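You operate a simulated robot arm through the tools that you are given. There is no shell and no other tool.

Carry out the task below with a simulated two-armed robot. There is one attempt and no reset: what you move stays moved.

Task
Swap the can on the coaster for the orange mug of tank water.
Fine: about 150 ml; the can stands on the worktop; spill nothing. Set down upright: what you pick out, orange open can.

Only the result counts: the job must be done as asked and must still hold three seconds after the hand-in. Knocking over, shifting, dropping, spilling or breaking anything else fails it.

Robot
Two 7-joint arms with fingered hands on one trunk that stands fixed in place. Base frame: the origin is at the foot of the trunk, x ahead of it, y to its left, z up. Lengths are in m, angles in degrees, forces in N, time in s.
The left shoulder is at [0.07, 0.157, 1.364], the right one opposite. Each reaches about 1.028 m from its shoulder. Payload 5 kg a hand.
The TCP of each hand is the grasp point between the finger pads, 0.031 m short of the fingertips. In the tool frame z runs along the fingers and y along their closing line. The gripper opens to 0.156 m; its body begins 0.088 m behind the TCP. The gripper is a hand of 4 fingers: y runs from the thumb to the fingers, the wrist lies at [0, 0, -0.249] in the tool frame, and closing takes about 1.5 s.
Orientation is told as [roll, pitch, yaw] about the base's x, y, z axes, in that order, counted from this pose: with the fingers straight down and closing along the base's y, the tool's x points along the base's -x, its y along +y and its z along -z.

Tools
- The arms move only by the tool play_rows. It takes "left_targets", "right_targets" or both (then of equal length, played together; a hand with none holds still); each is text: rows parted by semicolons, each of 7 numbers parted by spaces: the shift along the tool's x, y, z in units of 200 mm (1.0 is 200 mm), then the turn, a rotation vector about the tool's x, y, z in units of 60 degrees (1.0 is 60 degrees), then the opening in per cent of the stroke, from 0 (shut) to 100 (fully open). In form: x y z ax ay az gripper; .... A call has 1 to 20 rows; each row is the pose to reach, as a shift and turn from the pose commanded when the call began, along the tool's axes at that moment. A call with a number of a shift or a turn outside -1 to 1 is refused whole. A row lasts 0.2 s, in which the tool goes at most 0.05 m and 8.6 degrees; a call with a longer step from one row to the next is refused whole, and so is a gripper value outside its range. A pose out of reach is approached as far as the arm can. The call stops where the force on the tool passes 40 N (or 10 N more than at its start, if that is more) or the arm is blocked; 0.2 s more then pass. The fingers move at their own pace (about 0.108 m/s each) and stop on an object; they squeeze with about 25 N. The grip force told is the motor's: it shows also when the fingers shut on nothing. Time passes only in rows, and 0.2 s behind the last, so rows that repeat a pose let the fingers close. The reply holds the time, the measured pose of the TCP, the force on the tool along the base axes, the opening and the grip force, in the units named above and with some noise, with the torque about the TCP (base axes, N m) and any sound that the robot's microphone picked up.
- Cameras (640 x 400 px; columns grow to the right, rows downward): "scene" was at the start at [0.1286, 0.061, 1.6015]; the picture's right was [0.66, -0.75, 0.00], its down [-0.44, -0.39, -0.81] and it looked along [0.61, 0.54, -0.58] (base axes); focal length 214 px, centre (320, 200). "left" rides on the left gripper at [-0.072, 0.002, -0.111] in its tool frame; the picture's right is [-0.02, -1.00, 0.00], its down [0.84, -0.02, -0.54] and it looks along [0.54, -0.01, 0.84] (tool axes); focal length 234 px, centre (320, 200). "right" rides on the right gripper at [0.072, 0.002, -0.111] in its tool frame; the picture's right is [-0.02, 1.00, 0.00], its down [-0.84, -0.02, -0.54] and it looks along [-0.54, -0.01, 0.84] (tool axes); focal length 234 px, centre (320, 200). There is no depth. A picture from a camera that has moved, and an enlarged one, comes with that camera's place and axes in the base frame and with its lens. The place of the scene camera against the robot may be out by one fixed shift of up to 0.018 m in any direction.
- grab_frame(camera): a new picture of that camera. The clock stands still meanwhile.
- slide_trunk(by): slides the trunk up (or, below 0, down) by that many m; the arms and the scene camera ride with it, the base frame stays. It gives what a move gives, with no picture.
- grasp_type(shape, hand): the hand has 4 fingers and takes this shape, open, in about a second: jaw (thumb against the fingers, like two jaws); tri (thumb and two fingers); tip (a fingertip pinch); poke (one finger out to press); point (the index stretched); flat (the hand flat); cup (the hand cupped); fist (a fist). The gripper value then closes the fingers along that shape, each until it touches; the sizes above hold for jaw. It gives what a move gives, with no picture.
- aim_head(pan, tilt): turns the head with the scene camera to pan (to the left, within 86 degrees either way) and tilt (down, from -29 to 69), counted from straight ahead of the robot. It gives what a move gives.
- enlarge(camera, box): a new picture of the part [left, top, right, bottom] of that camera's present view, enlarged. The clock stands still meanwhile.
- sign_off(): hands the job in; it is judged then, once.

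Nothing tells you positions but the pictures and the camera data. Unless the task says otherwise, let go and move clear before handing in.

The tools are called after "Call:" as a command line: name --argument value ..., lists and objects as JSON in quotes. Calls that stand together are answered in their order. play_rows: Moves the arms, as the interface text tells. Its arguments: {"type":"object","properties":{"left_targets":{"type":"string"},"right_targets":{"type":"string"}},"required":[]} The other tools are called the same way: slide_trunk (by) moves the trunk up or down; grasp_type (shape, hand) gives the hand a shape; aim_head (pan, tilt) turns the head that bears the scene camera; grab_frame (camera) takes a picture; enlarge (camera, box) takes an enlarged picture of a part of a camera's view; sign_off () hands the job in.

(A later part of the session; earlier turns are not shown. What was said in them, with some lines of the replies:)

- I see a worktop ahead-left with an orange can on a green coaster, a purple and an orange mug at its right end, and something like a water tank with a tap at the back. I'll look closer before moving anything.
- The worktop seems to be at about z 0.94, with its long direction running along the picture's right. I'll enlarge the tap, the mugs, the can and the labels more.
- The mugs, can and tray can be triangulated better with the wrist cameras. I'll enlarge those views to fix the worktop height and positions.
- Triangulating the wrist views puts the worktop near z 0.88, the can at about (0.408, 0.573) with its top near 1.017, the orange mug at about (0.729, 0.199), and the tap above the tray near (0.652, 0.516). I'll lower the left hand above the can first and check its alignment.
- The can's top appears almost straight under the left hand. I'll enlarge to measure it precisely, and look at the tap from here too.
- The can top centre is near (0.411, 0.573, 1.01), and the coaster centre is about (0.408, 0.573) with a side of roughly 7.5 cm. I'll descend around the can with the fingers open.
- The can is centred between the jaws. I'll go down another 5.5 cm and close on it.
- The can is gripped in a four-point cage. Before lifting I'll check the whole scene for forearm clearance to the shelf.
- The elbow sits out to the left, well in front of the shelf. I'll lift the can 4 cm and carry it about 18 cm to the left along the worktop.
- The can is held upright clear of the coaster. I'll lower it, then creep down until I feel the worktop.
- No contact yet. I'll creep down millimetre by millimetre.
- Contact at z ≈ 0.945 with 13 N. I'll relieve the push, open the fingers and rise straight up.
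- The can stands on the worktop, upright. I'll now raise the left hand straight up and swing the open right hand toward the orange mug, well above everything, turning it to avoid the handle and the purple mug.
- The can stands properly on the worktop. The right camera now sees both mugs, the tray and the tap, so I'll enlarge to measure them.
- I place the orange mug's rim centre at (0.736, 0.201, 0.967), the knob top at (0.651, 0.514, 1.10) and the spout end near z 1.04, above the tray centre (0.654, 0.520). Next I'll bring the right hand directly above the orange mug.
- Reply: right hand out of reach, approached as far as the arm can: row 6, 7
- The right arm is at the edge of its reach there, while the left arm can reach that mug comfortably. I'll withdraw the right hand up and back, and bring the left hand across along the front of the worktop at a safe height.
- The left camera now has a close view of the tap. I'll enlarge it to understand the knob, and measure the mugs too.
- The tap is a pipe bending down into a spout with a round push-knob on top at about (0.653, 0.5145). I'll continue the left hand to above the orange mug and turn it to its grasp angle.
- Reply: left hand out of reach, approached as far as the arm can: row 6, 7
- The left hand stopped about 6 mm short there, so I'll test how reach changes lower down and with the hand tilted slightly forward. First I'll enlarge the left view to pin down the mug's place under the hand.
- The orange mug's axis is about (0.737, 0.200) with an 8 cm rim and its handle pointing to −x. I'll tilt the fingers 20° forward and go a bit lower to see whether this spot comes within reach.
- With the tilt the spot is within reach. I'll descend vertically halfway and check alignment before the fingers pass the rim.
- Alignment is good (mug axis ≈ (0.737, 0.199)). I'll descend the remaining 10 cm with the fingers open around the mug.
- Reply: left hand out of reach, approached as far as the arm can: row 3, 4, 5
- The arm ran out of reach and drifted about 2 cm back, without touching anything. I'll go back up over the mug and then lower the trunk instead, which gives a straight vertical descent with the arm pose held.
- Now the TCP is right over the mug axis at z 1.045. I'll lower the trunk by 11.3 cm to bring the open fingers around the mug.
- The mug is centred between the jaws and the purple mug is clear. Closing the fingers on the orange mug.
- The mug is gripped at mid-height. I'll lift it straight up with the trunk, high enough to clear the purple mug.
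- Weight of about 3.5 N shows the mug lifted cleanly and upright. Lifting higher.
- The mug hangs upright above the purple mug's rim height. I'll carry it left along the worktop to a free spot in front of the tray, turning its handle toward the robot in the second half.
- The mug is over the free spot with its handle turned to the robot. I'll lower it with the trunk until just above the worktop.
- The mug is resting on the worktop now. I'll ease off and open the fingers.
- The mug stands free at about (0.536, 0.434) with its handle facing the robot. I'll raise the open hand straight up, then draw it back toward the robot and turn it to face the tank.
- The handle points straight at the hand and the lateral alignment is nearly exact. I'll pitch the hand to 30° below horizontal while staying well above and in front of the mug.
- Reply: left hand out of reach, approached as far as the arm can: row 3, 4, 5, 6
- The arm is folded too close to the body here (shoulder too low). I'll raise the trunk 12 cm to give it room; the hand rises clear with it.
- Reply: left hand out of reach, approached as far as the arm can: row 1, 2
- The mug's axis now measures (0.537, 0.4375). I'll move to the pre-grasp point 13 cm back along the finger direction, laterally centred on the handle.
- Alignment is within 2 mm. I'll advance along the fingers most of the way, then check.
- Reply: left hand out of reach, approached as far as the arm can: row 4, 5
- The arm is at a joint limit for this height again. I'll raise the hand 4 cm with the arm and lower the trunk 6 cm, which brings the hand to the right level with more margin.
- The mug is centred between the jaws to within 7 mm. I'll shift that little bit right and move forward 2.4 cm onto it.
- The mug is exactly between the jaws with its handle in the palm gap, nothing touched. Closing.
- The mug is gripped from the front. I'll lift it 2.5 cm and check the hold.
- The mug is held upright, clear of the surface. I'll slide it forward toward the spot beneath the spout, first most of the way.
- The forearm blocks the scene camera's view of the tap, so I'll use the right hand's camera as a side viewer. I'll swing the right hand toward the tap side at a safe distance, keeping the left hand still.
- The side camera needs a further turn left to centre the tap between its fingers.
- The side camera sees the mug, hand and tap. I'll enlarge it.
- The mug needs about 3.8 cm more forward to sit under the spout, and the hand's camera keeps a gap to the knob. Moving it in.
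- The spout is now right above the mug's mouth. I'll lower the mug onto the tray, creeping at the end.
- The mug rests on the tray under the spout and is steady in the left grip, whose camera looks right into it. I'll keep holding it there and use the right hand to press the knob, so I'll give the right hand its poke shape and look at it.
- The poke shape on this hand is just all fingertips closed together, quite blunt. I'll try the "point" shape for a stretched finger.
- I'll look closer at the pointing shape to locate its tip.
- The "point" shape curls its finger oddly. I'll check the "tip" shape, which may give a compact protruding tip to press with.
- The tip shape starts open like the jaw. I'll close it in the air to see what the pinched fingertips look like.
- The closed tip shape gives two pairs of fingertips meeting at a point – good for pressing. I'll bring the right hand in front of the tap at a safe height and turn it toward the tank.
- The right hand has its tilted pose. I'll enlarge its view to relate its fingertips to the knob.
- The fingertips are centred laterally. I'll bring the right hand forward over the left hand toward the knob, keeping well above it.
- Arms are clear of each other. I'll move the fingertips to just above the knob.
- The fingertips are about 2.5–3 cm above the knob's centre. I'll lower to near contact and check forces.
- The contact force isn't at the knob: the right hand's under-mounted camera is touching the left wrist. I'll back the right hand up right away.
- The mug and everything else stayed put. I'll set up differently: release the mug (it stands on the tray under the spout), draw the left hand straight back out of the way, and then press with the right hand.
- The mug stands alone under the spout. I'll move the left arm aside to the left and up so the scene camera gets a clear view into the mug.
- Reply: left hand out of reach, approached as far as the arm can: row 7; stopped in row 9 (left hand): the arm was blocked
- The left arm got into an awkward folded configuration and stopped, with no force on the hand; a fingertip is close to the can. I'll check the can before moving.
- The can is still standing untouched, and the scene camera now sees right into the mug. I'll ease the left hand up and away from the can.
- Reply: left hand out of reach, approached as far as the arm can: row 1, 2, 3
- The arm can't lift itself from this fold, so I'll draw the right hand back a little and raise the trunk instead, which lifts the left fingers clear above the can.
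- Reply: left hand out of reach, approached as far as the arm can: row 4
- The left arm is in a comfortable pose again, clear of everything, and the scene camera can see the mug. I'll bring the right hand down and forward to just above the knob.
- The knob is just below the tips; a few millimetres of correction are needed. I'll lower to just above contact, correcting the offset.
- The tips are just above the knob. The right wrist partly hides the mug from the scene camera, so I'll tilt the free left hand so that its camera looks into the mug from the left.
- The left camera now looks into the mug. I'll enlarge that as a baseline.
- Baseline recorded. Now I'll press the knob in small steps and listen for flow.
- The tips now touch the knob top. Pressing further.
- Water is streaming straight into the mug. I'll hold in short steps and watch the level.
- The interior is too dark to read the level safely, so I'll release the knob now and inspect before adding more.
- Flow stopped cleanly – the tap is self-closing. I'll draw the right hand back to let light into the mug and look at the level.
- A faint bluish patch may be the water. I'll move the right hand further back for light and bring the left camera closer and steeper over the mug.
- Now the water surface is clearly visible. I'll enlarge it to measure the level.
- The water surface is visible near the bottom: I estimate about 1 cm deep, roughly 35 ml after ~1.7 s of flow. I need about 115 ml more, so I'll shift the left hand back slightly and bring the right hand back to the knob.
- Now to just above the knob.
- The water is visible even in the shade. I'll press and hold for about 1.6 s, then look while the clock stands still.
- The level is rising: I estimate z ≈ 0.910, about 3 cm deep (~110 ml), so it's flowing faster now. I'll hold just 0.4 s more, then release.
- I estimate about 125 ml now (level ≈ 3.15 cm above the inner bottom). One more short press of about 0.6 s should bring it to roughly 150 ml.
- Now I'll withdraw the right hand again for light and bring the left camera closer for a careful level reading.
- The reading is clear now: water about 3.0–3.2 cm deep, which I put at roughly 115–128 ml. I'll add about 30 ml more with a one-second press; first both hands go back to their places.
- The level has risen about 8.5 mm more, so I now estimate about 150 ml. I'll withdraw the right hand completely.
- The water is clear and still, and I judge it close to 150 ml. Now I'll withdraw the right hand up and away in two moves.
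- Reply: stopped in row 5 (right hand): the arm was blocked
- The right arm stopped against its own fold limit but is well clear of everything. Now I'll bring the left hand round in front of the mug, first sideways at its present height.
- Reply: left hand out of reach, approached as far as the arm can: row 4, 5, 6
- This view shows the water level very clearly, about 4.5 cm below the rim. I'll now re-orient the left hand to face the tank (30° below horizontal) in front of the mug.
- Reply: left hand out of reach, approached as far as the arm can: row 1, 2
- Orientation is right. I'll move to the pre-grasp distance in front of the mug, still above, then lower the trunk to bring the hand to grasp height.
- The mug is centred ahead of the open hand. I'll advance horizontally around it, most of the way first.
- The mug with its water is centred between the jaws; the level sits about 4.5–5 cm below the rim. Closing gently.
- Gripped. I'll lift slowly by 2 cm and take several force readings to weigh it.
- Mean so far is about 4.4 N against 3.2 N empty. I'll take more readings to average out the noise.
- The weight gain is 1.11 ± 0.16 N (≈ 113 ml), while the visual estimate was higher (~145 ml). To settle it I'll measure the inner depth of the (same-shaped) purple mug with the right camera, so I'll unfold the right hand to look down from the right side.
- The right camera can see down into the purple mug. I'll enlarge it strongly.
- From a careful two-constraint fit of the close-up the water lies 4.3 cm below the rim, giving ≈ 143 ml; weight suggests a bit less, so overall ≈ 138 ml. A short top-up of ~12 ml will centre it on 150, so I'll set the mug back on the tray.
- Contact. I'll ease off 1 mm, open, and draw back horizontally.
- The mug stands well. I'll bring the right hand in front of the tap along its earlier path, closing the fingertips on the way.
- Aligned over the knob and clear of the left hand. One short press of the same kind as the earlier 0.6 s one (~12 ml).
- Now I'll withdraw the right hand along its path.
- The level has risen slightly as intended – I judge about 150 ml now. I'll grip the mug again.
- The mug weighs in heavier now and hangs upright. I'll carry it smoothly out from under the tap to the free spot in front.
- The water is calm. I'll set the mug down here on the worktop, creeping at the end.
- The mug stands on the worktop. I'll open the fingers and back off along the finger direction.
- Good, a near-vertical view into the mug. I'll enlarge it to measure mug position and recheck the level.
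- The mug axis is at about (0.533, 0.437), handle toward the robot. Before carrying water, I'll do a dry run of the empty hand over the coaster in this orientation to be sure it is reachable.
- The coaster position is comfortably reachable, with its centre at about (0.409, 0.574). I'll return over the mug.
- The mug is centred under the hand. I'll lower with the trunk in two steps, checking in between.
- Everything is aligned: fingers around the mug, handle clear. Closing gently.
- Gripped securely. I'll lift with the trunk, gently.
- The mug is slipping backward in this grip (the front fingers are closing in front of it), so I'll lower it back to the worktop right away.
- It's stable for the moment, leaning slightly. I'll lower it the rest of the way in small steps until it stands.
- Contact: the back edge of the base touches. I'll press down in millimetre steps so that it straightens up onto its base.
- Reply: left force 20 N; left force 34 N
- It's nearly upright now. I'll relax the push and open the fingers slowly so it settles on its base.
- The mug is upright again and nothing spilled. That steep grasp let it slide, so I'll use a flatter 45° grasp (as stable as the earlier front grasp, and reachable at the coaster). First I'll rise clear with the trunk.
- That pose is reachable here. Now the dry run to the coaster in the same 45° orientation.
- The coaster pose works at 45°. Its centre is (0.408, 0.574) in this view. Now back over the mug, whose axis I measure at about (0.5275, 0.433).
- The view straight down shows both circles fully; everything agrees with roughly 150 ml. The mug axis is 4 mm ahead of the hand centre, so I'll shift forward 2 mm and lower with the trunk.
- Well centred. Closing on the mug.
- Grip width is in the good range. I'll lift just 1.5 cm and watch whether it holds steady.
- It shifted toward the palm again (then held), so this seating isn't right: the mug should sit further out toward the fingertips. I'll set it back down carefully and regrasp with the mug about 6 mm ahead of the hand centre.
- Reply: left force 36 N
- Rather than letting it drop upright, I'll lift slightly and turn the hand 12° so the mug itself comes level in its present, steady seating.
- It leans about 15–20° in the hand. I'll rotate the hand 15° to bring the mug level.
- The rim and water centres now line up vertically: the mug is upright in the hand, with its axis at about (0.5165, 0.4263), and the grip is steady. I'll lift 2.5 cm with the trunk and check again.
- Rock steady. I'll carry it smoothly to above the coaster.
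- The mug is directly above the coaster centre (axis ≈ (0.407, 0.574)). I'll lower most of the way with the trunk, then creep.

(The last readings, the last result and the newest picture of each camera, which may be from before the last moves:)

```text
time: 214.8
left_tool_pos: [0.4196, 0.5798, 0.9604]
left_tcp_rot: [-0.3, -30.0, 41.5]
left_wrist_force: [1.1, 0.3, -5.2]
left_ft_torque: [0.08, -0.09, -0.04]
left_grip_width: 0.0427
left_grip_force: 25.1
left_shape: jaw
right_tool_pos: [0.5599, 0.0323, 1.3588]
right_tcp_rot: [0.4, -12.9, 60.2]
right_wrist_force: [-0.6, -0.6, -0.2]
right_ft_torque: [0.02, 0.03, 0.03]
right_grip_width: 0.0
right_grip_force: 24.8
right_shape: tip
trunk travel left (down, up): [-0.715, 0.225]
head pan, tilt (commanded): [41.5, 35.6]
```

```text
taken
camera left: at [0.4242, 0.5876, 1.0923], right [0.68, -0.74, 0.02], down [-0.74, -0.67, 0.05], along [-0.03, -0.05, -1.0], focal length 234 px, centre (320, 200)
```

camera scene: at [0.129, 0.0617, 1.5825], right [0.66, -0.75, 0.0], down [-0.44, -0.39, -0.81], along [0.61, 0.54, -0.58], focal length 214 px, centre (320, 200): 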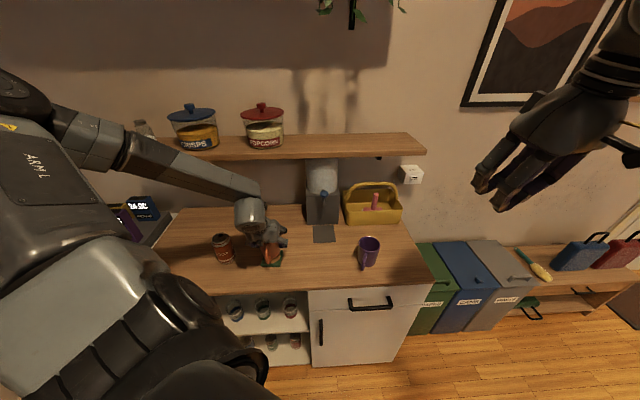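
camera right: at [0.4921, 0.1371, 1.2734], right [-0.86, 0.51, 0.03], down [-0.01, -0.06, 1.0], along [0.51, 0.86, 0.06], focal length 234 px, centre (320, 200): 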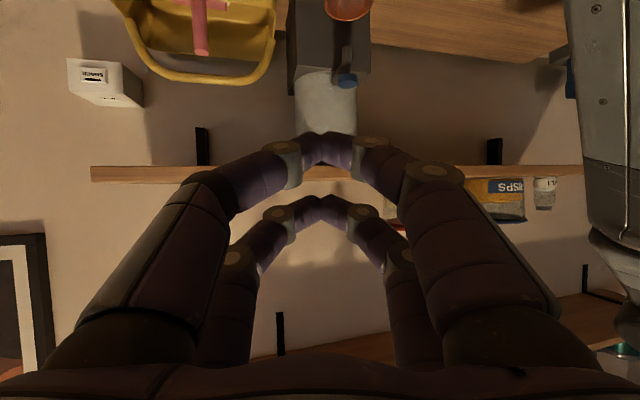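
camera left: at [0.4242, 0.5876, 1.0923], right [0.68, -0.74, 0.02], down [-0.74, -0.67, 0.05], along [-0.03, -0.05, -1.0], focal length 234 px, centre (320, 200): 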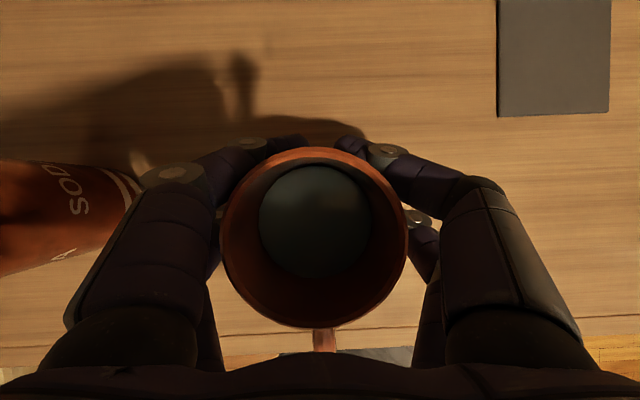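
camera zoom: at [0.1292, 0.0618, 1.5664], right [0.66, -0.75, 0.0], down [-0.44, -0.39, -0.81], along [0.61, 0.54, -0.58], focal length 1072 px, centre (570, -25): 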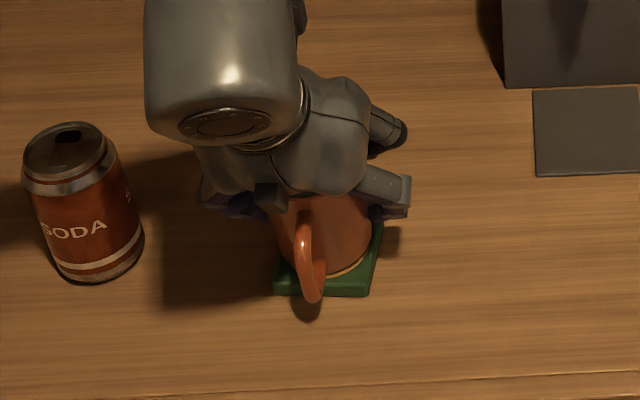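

Call:
play_rows --left_targets "0.0025 0 0.0043 0 0 0 33; 0.005 0 0.0087 0 0 0 33; 0.005 0 0.0087 0 0 0 33"

Call:
play_rows --left_targets "0.0025 0 0.0043 0 0 0 33; 0.005 0 0.0087 0 0 0 33; 0.005 0 0.0087 0 0 0 33"

```text
time: 215.6
left_tool_pos: [0.4204, 0.5797, 0.9593]
left_tcp_rot: [-0.3, -29.9, 41.5]
left_wrist_force: [-0.7, -0.1, -3.7]
left_ft_torque: [0.06, -0.07, -0.01]
left_grip_width: 0.0428
left_grip_force: 25.1
left_shape: jaw
right_tool_pos: [0.5599, 0.0322, 1.3587]
right_tcp_rot: [0.3, -12.9, 60.0]
right_wrist_force: [0.7, -1.0, 0.8]
right_ft_torque: [0.04, 0.0, 0.03]
right_grip_width: 0.0
right_grip_force: 24.8
right_shape: tip
trunk travel left (down, up): [-0.715, 0.225]
head pan, tilt (commanded): [41.5, 35.6]
```

```text
time: 216.4
left_tool_pos: [0.4199, 0.5801, 0.9573]
left_tcp_rot: [-0.3, -30.0, 41.5]
left_wrist_force: [0.7, 1.2, 3.1]
left_ft_torque: [-0.08, 0.14, -0.01]
left_grip_width: 0.0429
left_grip_force: 24.5
left_shape: jaw
right_tool_pos: [0.5584, 0.0296, 1.3591]
right_tcp_rot: [0.4, -12.9, 60.1]
right_wrist_force: [-0.2, -0.5, 1.1]
right_ft_torque: [0.02, -0.01, 0.01]
right_grip_width: 0.0
right_grip_force: 24.7
right_shape: tip
trunk travel left (down, up): [-0.715, 0.225]
head pan, tilt (commanded): [41.5, 35.6]
```

Contact with the coaster. I'll check how it sits before releasing.

Call:
enlarge --camera "scene" --box '[235, 205, 305, 285]'

Call:
enlarge --camera "left" --box '[200, 120, 440, 350]'

```text
5.00 times, centred on (270, 245) of scene
camera zoom: at [0.1287, 0.061, 1.5666], right [0.66, -0.75, 0.0], down [-0.44, -0.39, -0.81], along [0.61, 0.54, -0.58], focal length 1072 px, centre (570, -25)
```

zoom: 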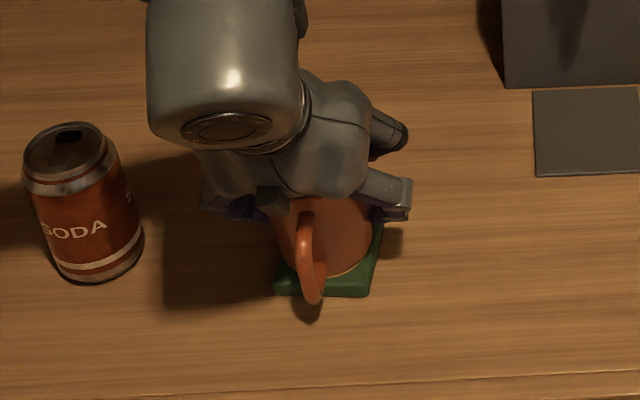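

```text
1.74 times, centred on (320, 235) of left
camera zoom: at [0.4243, 0.5871, 1.0896], right [0.68, -0.74, 0.02], down [-0.74, -0.67, 0.05], along [-0.03, -0.05, -1.0], focal length 407 px, centre (320, 139)
```

zoom: 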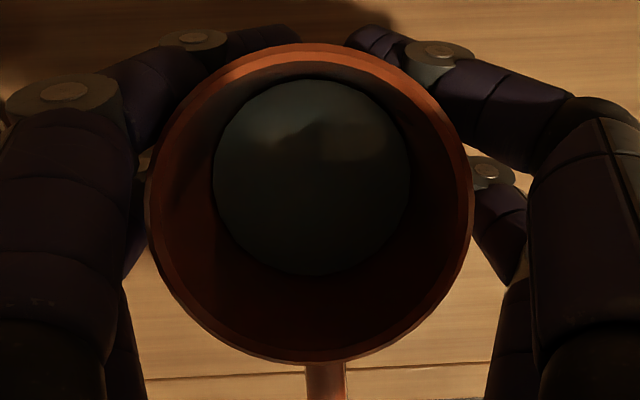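

The mug sits upright and centred on the coaster. I'll release slowly.

Call:
play_rows --left_targets "0 0 0 0 0 0 30; 0 0 0 0 0 0 33; 0 0 0 0 0 0 36; 0 0 0 0 0 0 40; 0 0 0 0 0 0 46; 0 0 0 0 0 0 54; 0 0 0 0 0 0 64; 0 0 0 0 0 0 76; 0 0 0 0 0 0 90; 0 0 0 0 0 0 90; 0 0 0 0 0 0 90"

Call:
grab_frame --camera "left"

Call:
enlarge --camera "scene" --box '[235, 205, 305, 285]'

```text
time: 218.8
left_tool_pos: [0.4198, 0.5802, 0.9567]
left_tcp_rot: [-0.2, -29.9, 41.6]
left_wrist_force: [0.2, 0.3, -0.1]
left_ft_torque: [0.01, -0.03, -0.03]
left_grip_width: 0.1401
left_grip_force: 0.1
left_shape: jaw
right_tool_pos: [0.5585, 0.032, 1.3583]
right_tcp_rot: [0.3, -12.9, 60.1]
right_wrist_force: [0.5, 0.6, -0.3]
right_ft_torque: [-0.03, 0.0, -0.02]
right_grip_width: 0.0
right_grip_force: 25.2
right_shape: tip
trunk travel left (down, up): [-0.715, 0.225]
head pan, tilt (commanded): [41.5, 35.6]
```

```text
taken
camera left: at [0.424, 0.5869, 1.089], right [0.68, -0.74, 0.02], down [-0.74, -0.67, 0.05], along [-0.03, -0.05, -1.0], focal length 234 px, centre (320, 200)
```

left: 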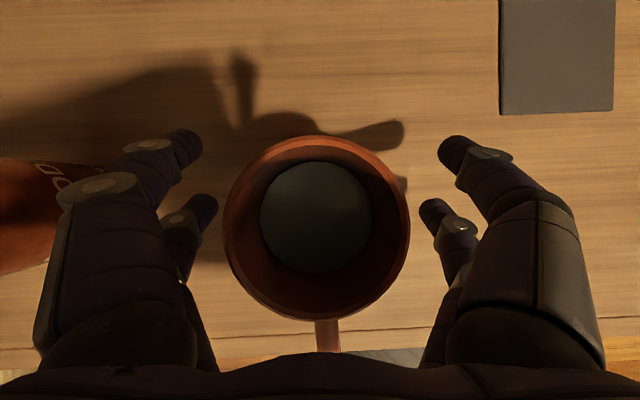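

```text
5.00 times, centred on (270, 245) of scene
camera zoom: at [0.1287, 0.0612, 1.5665], right [0.66, -0.75, 0.0], down [-0.44, -0.39, -0.81], along [0.61, 0.54, -0.58], focal length 1072 px, centre (570, -25)
```

zoom: 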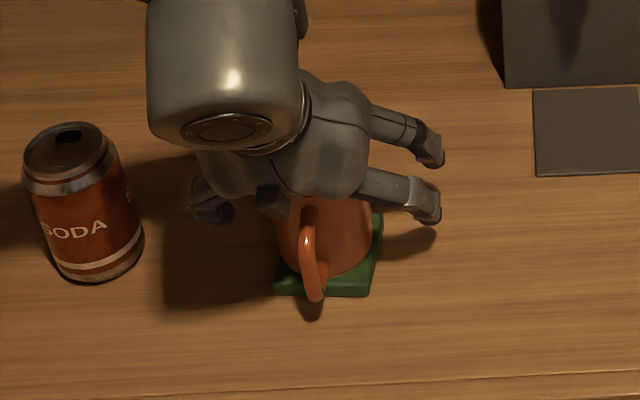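

Released, and the mug stands upright on the coaster. I'll raise the hand straight up with the trunk.

Call:
slide_trunk --by 0.15

Call:
grab_frame --camera "left"

Call:
grab_frame --camera "scene"

Call:
enlarge --camera "left" --box '[230, 140, 400, 310]'

```text
time: 220.5
left_tool_pos: [0.4193, 0.5796, 1.1072]
left_tcp_rot: [-0.3, -29.9, 41.6]
left_wrist_force: [0.4, -0.5, -0.5]
left_ft_torque: [0.08, -0.01, -0.01]
left_grip_width: 0.1402
left_grip_force: 0.1
left_shape: jaw
right_tool_pos: [0.5595, 0.0312, 1.5094]
right_tcp_rot: [0.3, -12.9, 60.0]
right_wrist_force: [0.1, -0.4, -0.3]
right_ft_torque: [-0.03, 0.02, 0.01]
right_grip_width: 0.0
right_grip_force: 25.0
right_shape: tip
trunk travel left (down, up): [-0.865, 0.075]
head pan, tilt (commanded): [41.5, 35.6]
```

```text
taken
camera left: at [0.424, 0.5869, 1.2389], right [0.68, -0.74, 0.02], down [-0.74, -0.67, 0.05], along [-0.03, -0.05, -1.0], focal length 234 px, centre (320, 200)
```

left: 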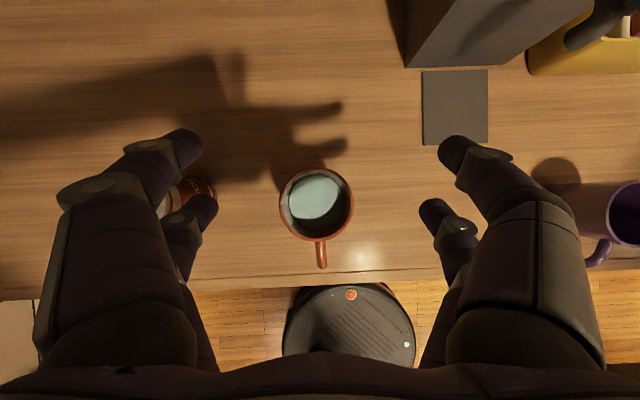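

```text
taken
camera scene: at [0.1288, 0.0612, 1.7164], right [0.66, -0.75, 0.0], down [-0.44, -0.39, -0.81], along [0.61, 0.54, -0.58], focal length 214 px, centre (320, 200)
```

scene: 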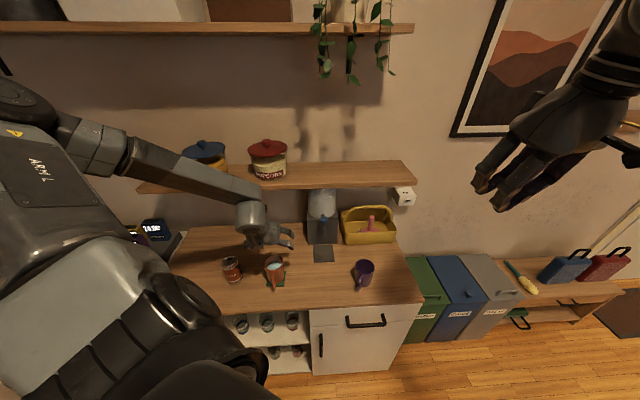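

```text
2.35 times, centred on (315, 225) of left
camera zoom: at [0.424, 0.5869, 1.2389], right [0.68, -0.74, 0.02], down [-0.74, -0.67, 0.05], along [-0.03, -0.05, -1.0], focal length 551 px, centre (332, 141)
```

zoom: 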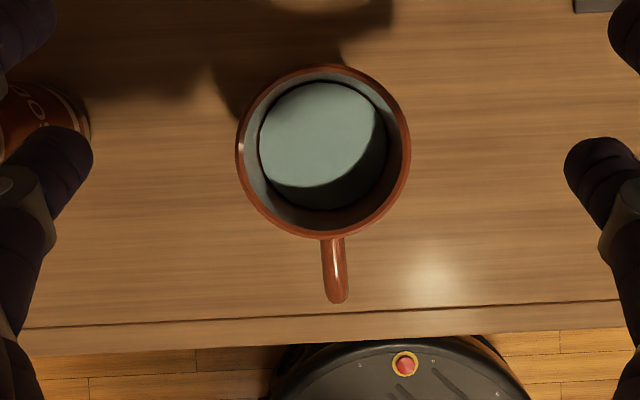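

Call:
enlarge --camera "scene" --box '[215, 235, 305, 305]'

Call:
enlarge --camera "scene" --box '[250, 245, 300, 300]'

Call:
enlarge --camera "scene" --box '[290, 170, 410, 310]'

```text
5.71 times, centred on (260, 270) of scene
camera zoom: at [0.1288, 0.0612, 1.7164], right [0.66, -0.75, 0.0], down [-0.44, -0.39, -0.81], along [0.61, 0.54, -0.58], focal length 1226 px, centre (663, -200)
```

zoom: 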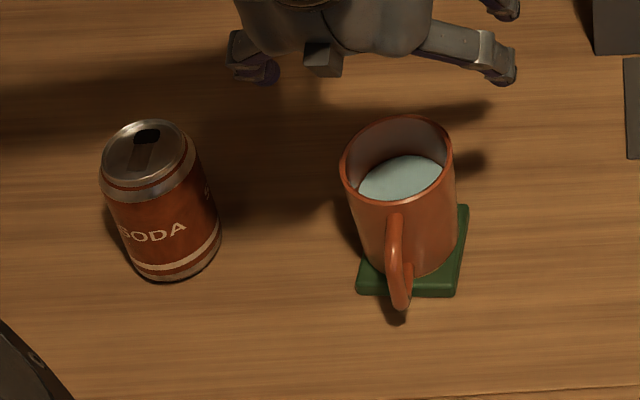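

```text
7.27 times, centred on (275, 272) of scene
camera zoom: at [0.1288, 0.0612, 1.7164], right [0.66, -0.75, 0.0], down [-0.44, -0.39, -0.81], along [0.61, 0.54, -0.58], focal length 1560 px, centre (647, -327)
```

zoom: 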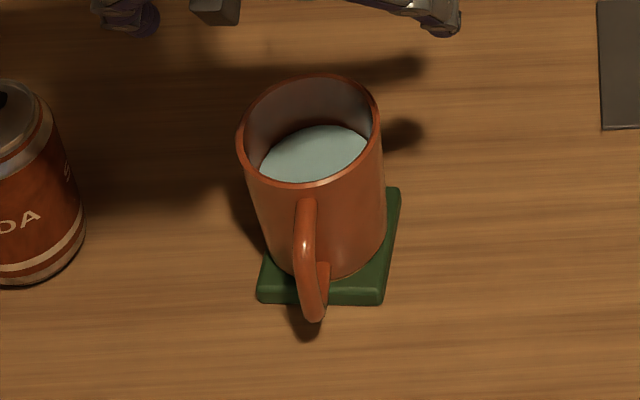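

```text
2.86 times, centred on (350, 240) of scene
camera zoom: at [0.1288, 0.0612, 1.7164], right [0.66, -0.75, 0.0], down [-0.44, -0.39, -0.81], along [0.61, 0.54, -0.58], focal length 613 px, centre (234, 86)
```

zoom: 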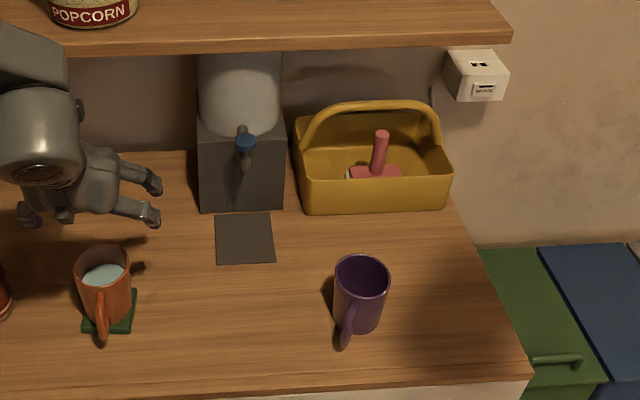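

The orange mug stands upright on the coaster with the water calm, the can stands upright on the worktop, and the purple mug, tray, and box look untouched. I'll move the left hand further clear before handing in.

Call:
slide_trunk --by 0.06

Call:
play_rows --left_targets "-0.05 0 -0.05 0 0 0 90; -0.1 0 -0.12 0 0 0 90; -0.12 0 -0.22 0 0 0 90; -0.12 0 -0.32 0 0 0 90; -0.12 0 -0.32 0 0 0 90; -0.12 0 -0.32 0 0 0 90"

Call:
grab_frame --camera "scene"

Call:
enlarge --camera "scene" --box '[210, 235, 400, 315]'

```text
time: 221.5
left_tool_pos: [0.4211, 0.5795, 1.1677]
left_tcp_rot: [-0.4, -29.9, 41.4]
left_wrist_force: [0.6, -0.5, -0.3]
left_ft_torque: [0.0, 0.01, -0.02]
left_grip_width: 0.1403
left_grip_force: 0.0
left_shape: jaw
right_tool_pos: [0.5599, 0.031, 1.5685]
right_tcp_rot: [0.3, -12.9, 60.2]
right_wrist_force: [-0.1, -0.1, -0.4]
right_ft_torque: [-0.01, 0.02, -0.02]
right_grip_width: 0.0
right_grip_force: 24.9
right_shape: tip
trunk travel left (down, up): [-0.925, 0.015]
head pan, tilt (commanded): [41.5, 35.6]
```

```text
time: 222.9
left_tool_pos: [0.4128, 0.5736, 1.2326]
left_tcp_rot: [-0.3, -29.9, 41.5]
left_wrist_force: [0.7, 1.5, 0.1]
left_ft_torque: [0.01, 0.01, 0.01]
left_grip_width: 0.1404
left_grip_force: 0.1
left_shape: jaw
right_tool_pos: [0.5599, 0.033, 1.5687]
right_tcp_rot: [0.3, -12.9, 60.1]
right_wrist_force: [1.6, -0.3, -0.4]
right_ft_torque: [-0.03, 0.02, 0.0]
right_grip_width: 0.0002
right_grip_force: 25.2
right_shape: tip
trunk travel left (down, up): [-0.925, 0.015]
head pan, tilt (commanded): [41.5, 35.6]
```

```text
taken
camera scene: at [0.1295, 0.0622, 1.7764], right [0.66, -0.75, 0.0], down [-0.44, -0.39, -0.81], along [0.61, 0.54, -0.58], focal length 214 px, centre (320, 200)
```

scene: 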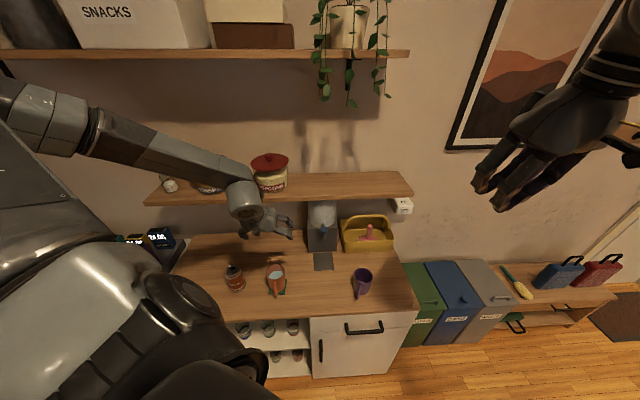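

```text
3.37 times, centred on (305, 275) of scene
camera zoom: at [0.1295, 0.0622, 1.7764], right [0.66, -0.75, 0.0], down [-0.44, -0.39, -0.81], along [0.61, 0.54, -0.58], focal length 722 px, centre (370, -53)
```

zoom: 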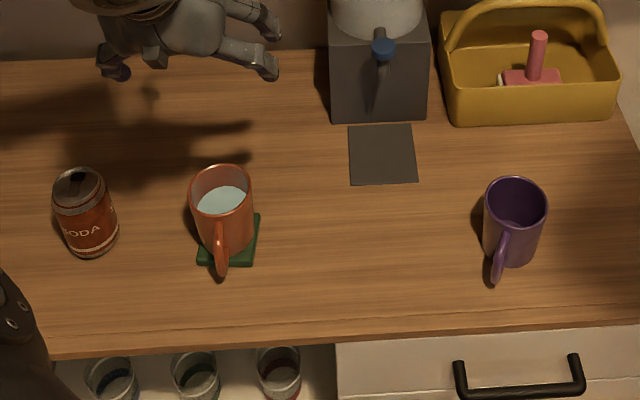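

Everything is in place: the orange mug of tank water stands upright on the coaster, the can stands upright on the worktop, and both hands are clear. Handing in.

Call:
sign_off

```text
The job is handed in.
```

The swap is done and handed in. The orange mug of tank water stands upright on the coaster, and the open can stands upright on the worktop to its left.

- **Water amount:** I estimate about 150 ml, but it isn't exact. Different camera readings gave roughly 140–170 ml. The weight readings were noisy and scattered more widely, averaging around 150 ml.
- **Spills:** I saw none on the tray or worktop. While I was moving the mug from the tap to the coaster it slipped in the grip twice and leaned by up to about 20 degrees. The water was about 4 cm below the rim, and I set the mug level before placing it on the coaster.
- **Other objects:** The purple mug, tray and yellow box look unmoved in the final pictures. While reaching for the tap, the right hand's camera briefly bumped the left wrist; nothing was knocked.

Both hands have let go and are clear of the worktop.
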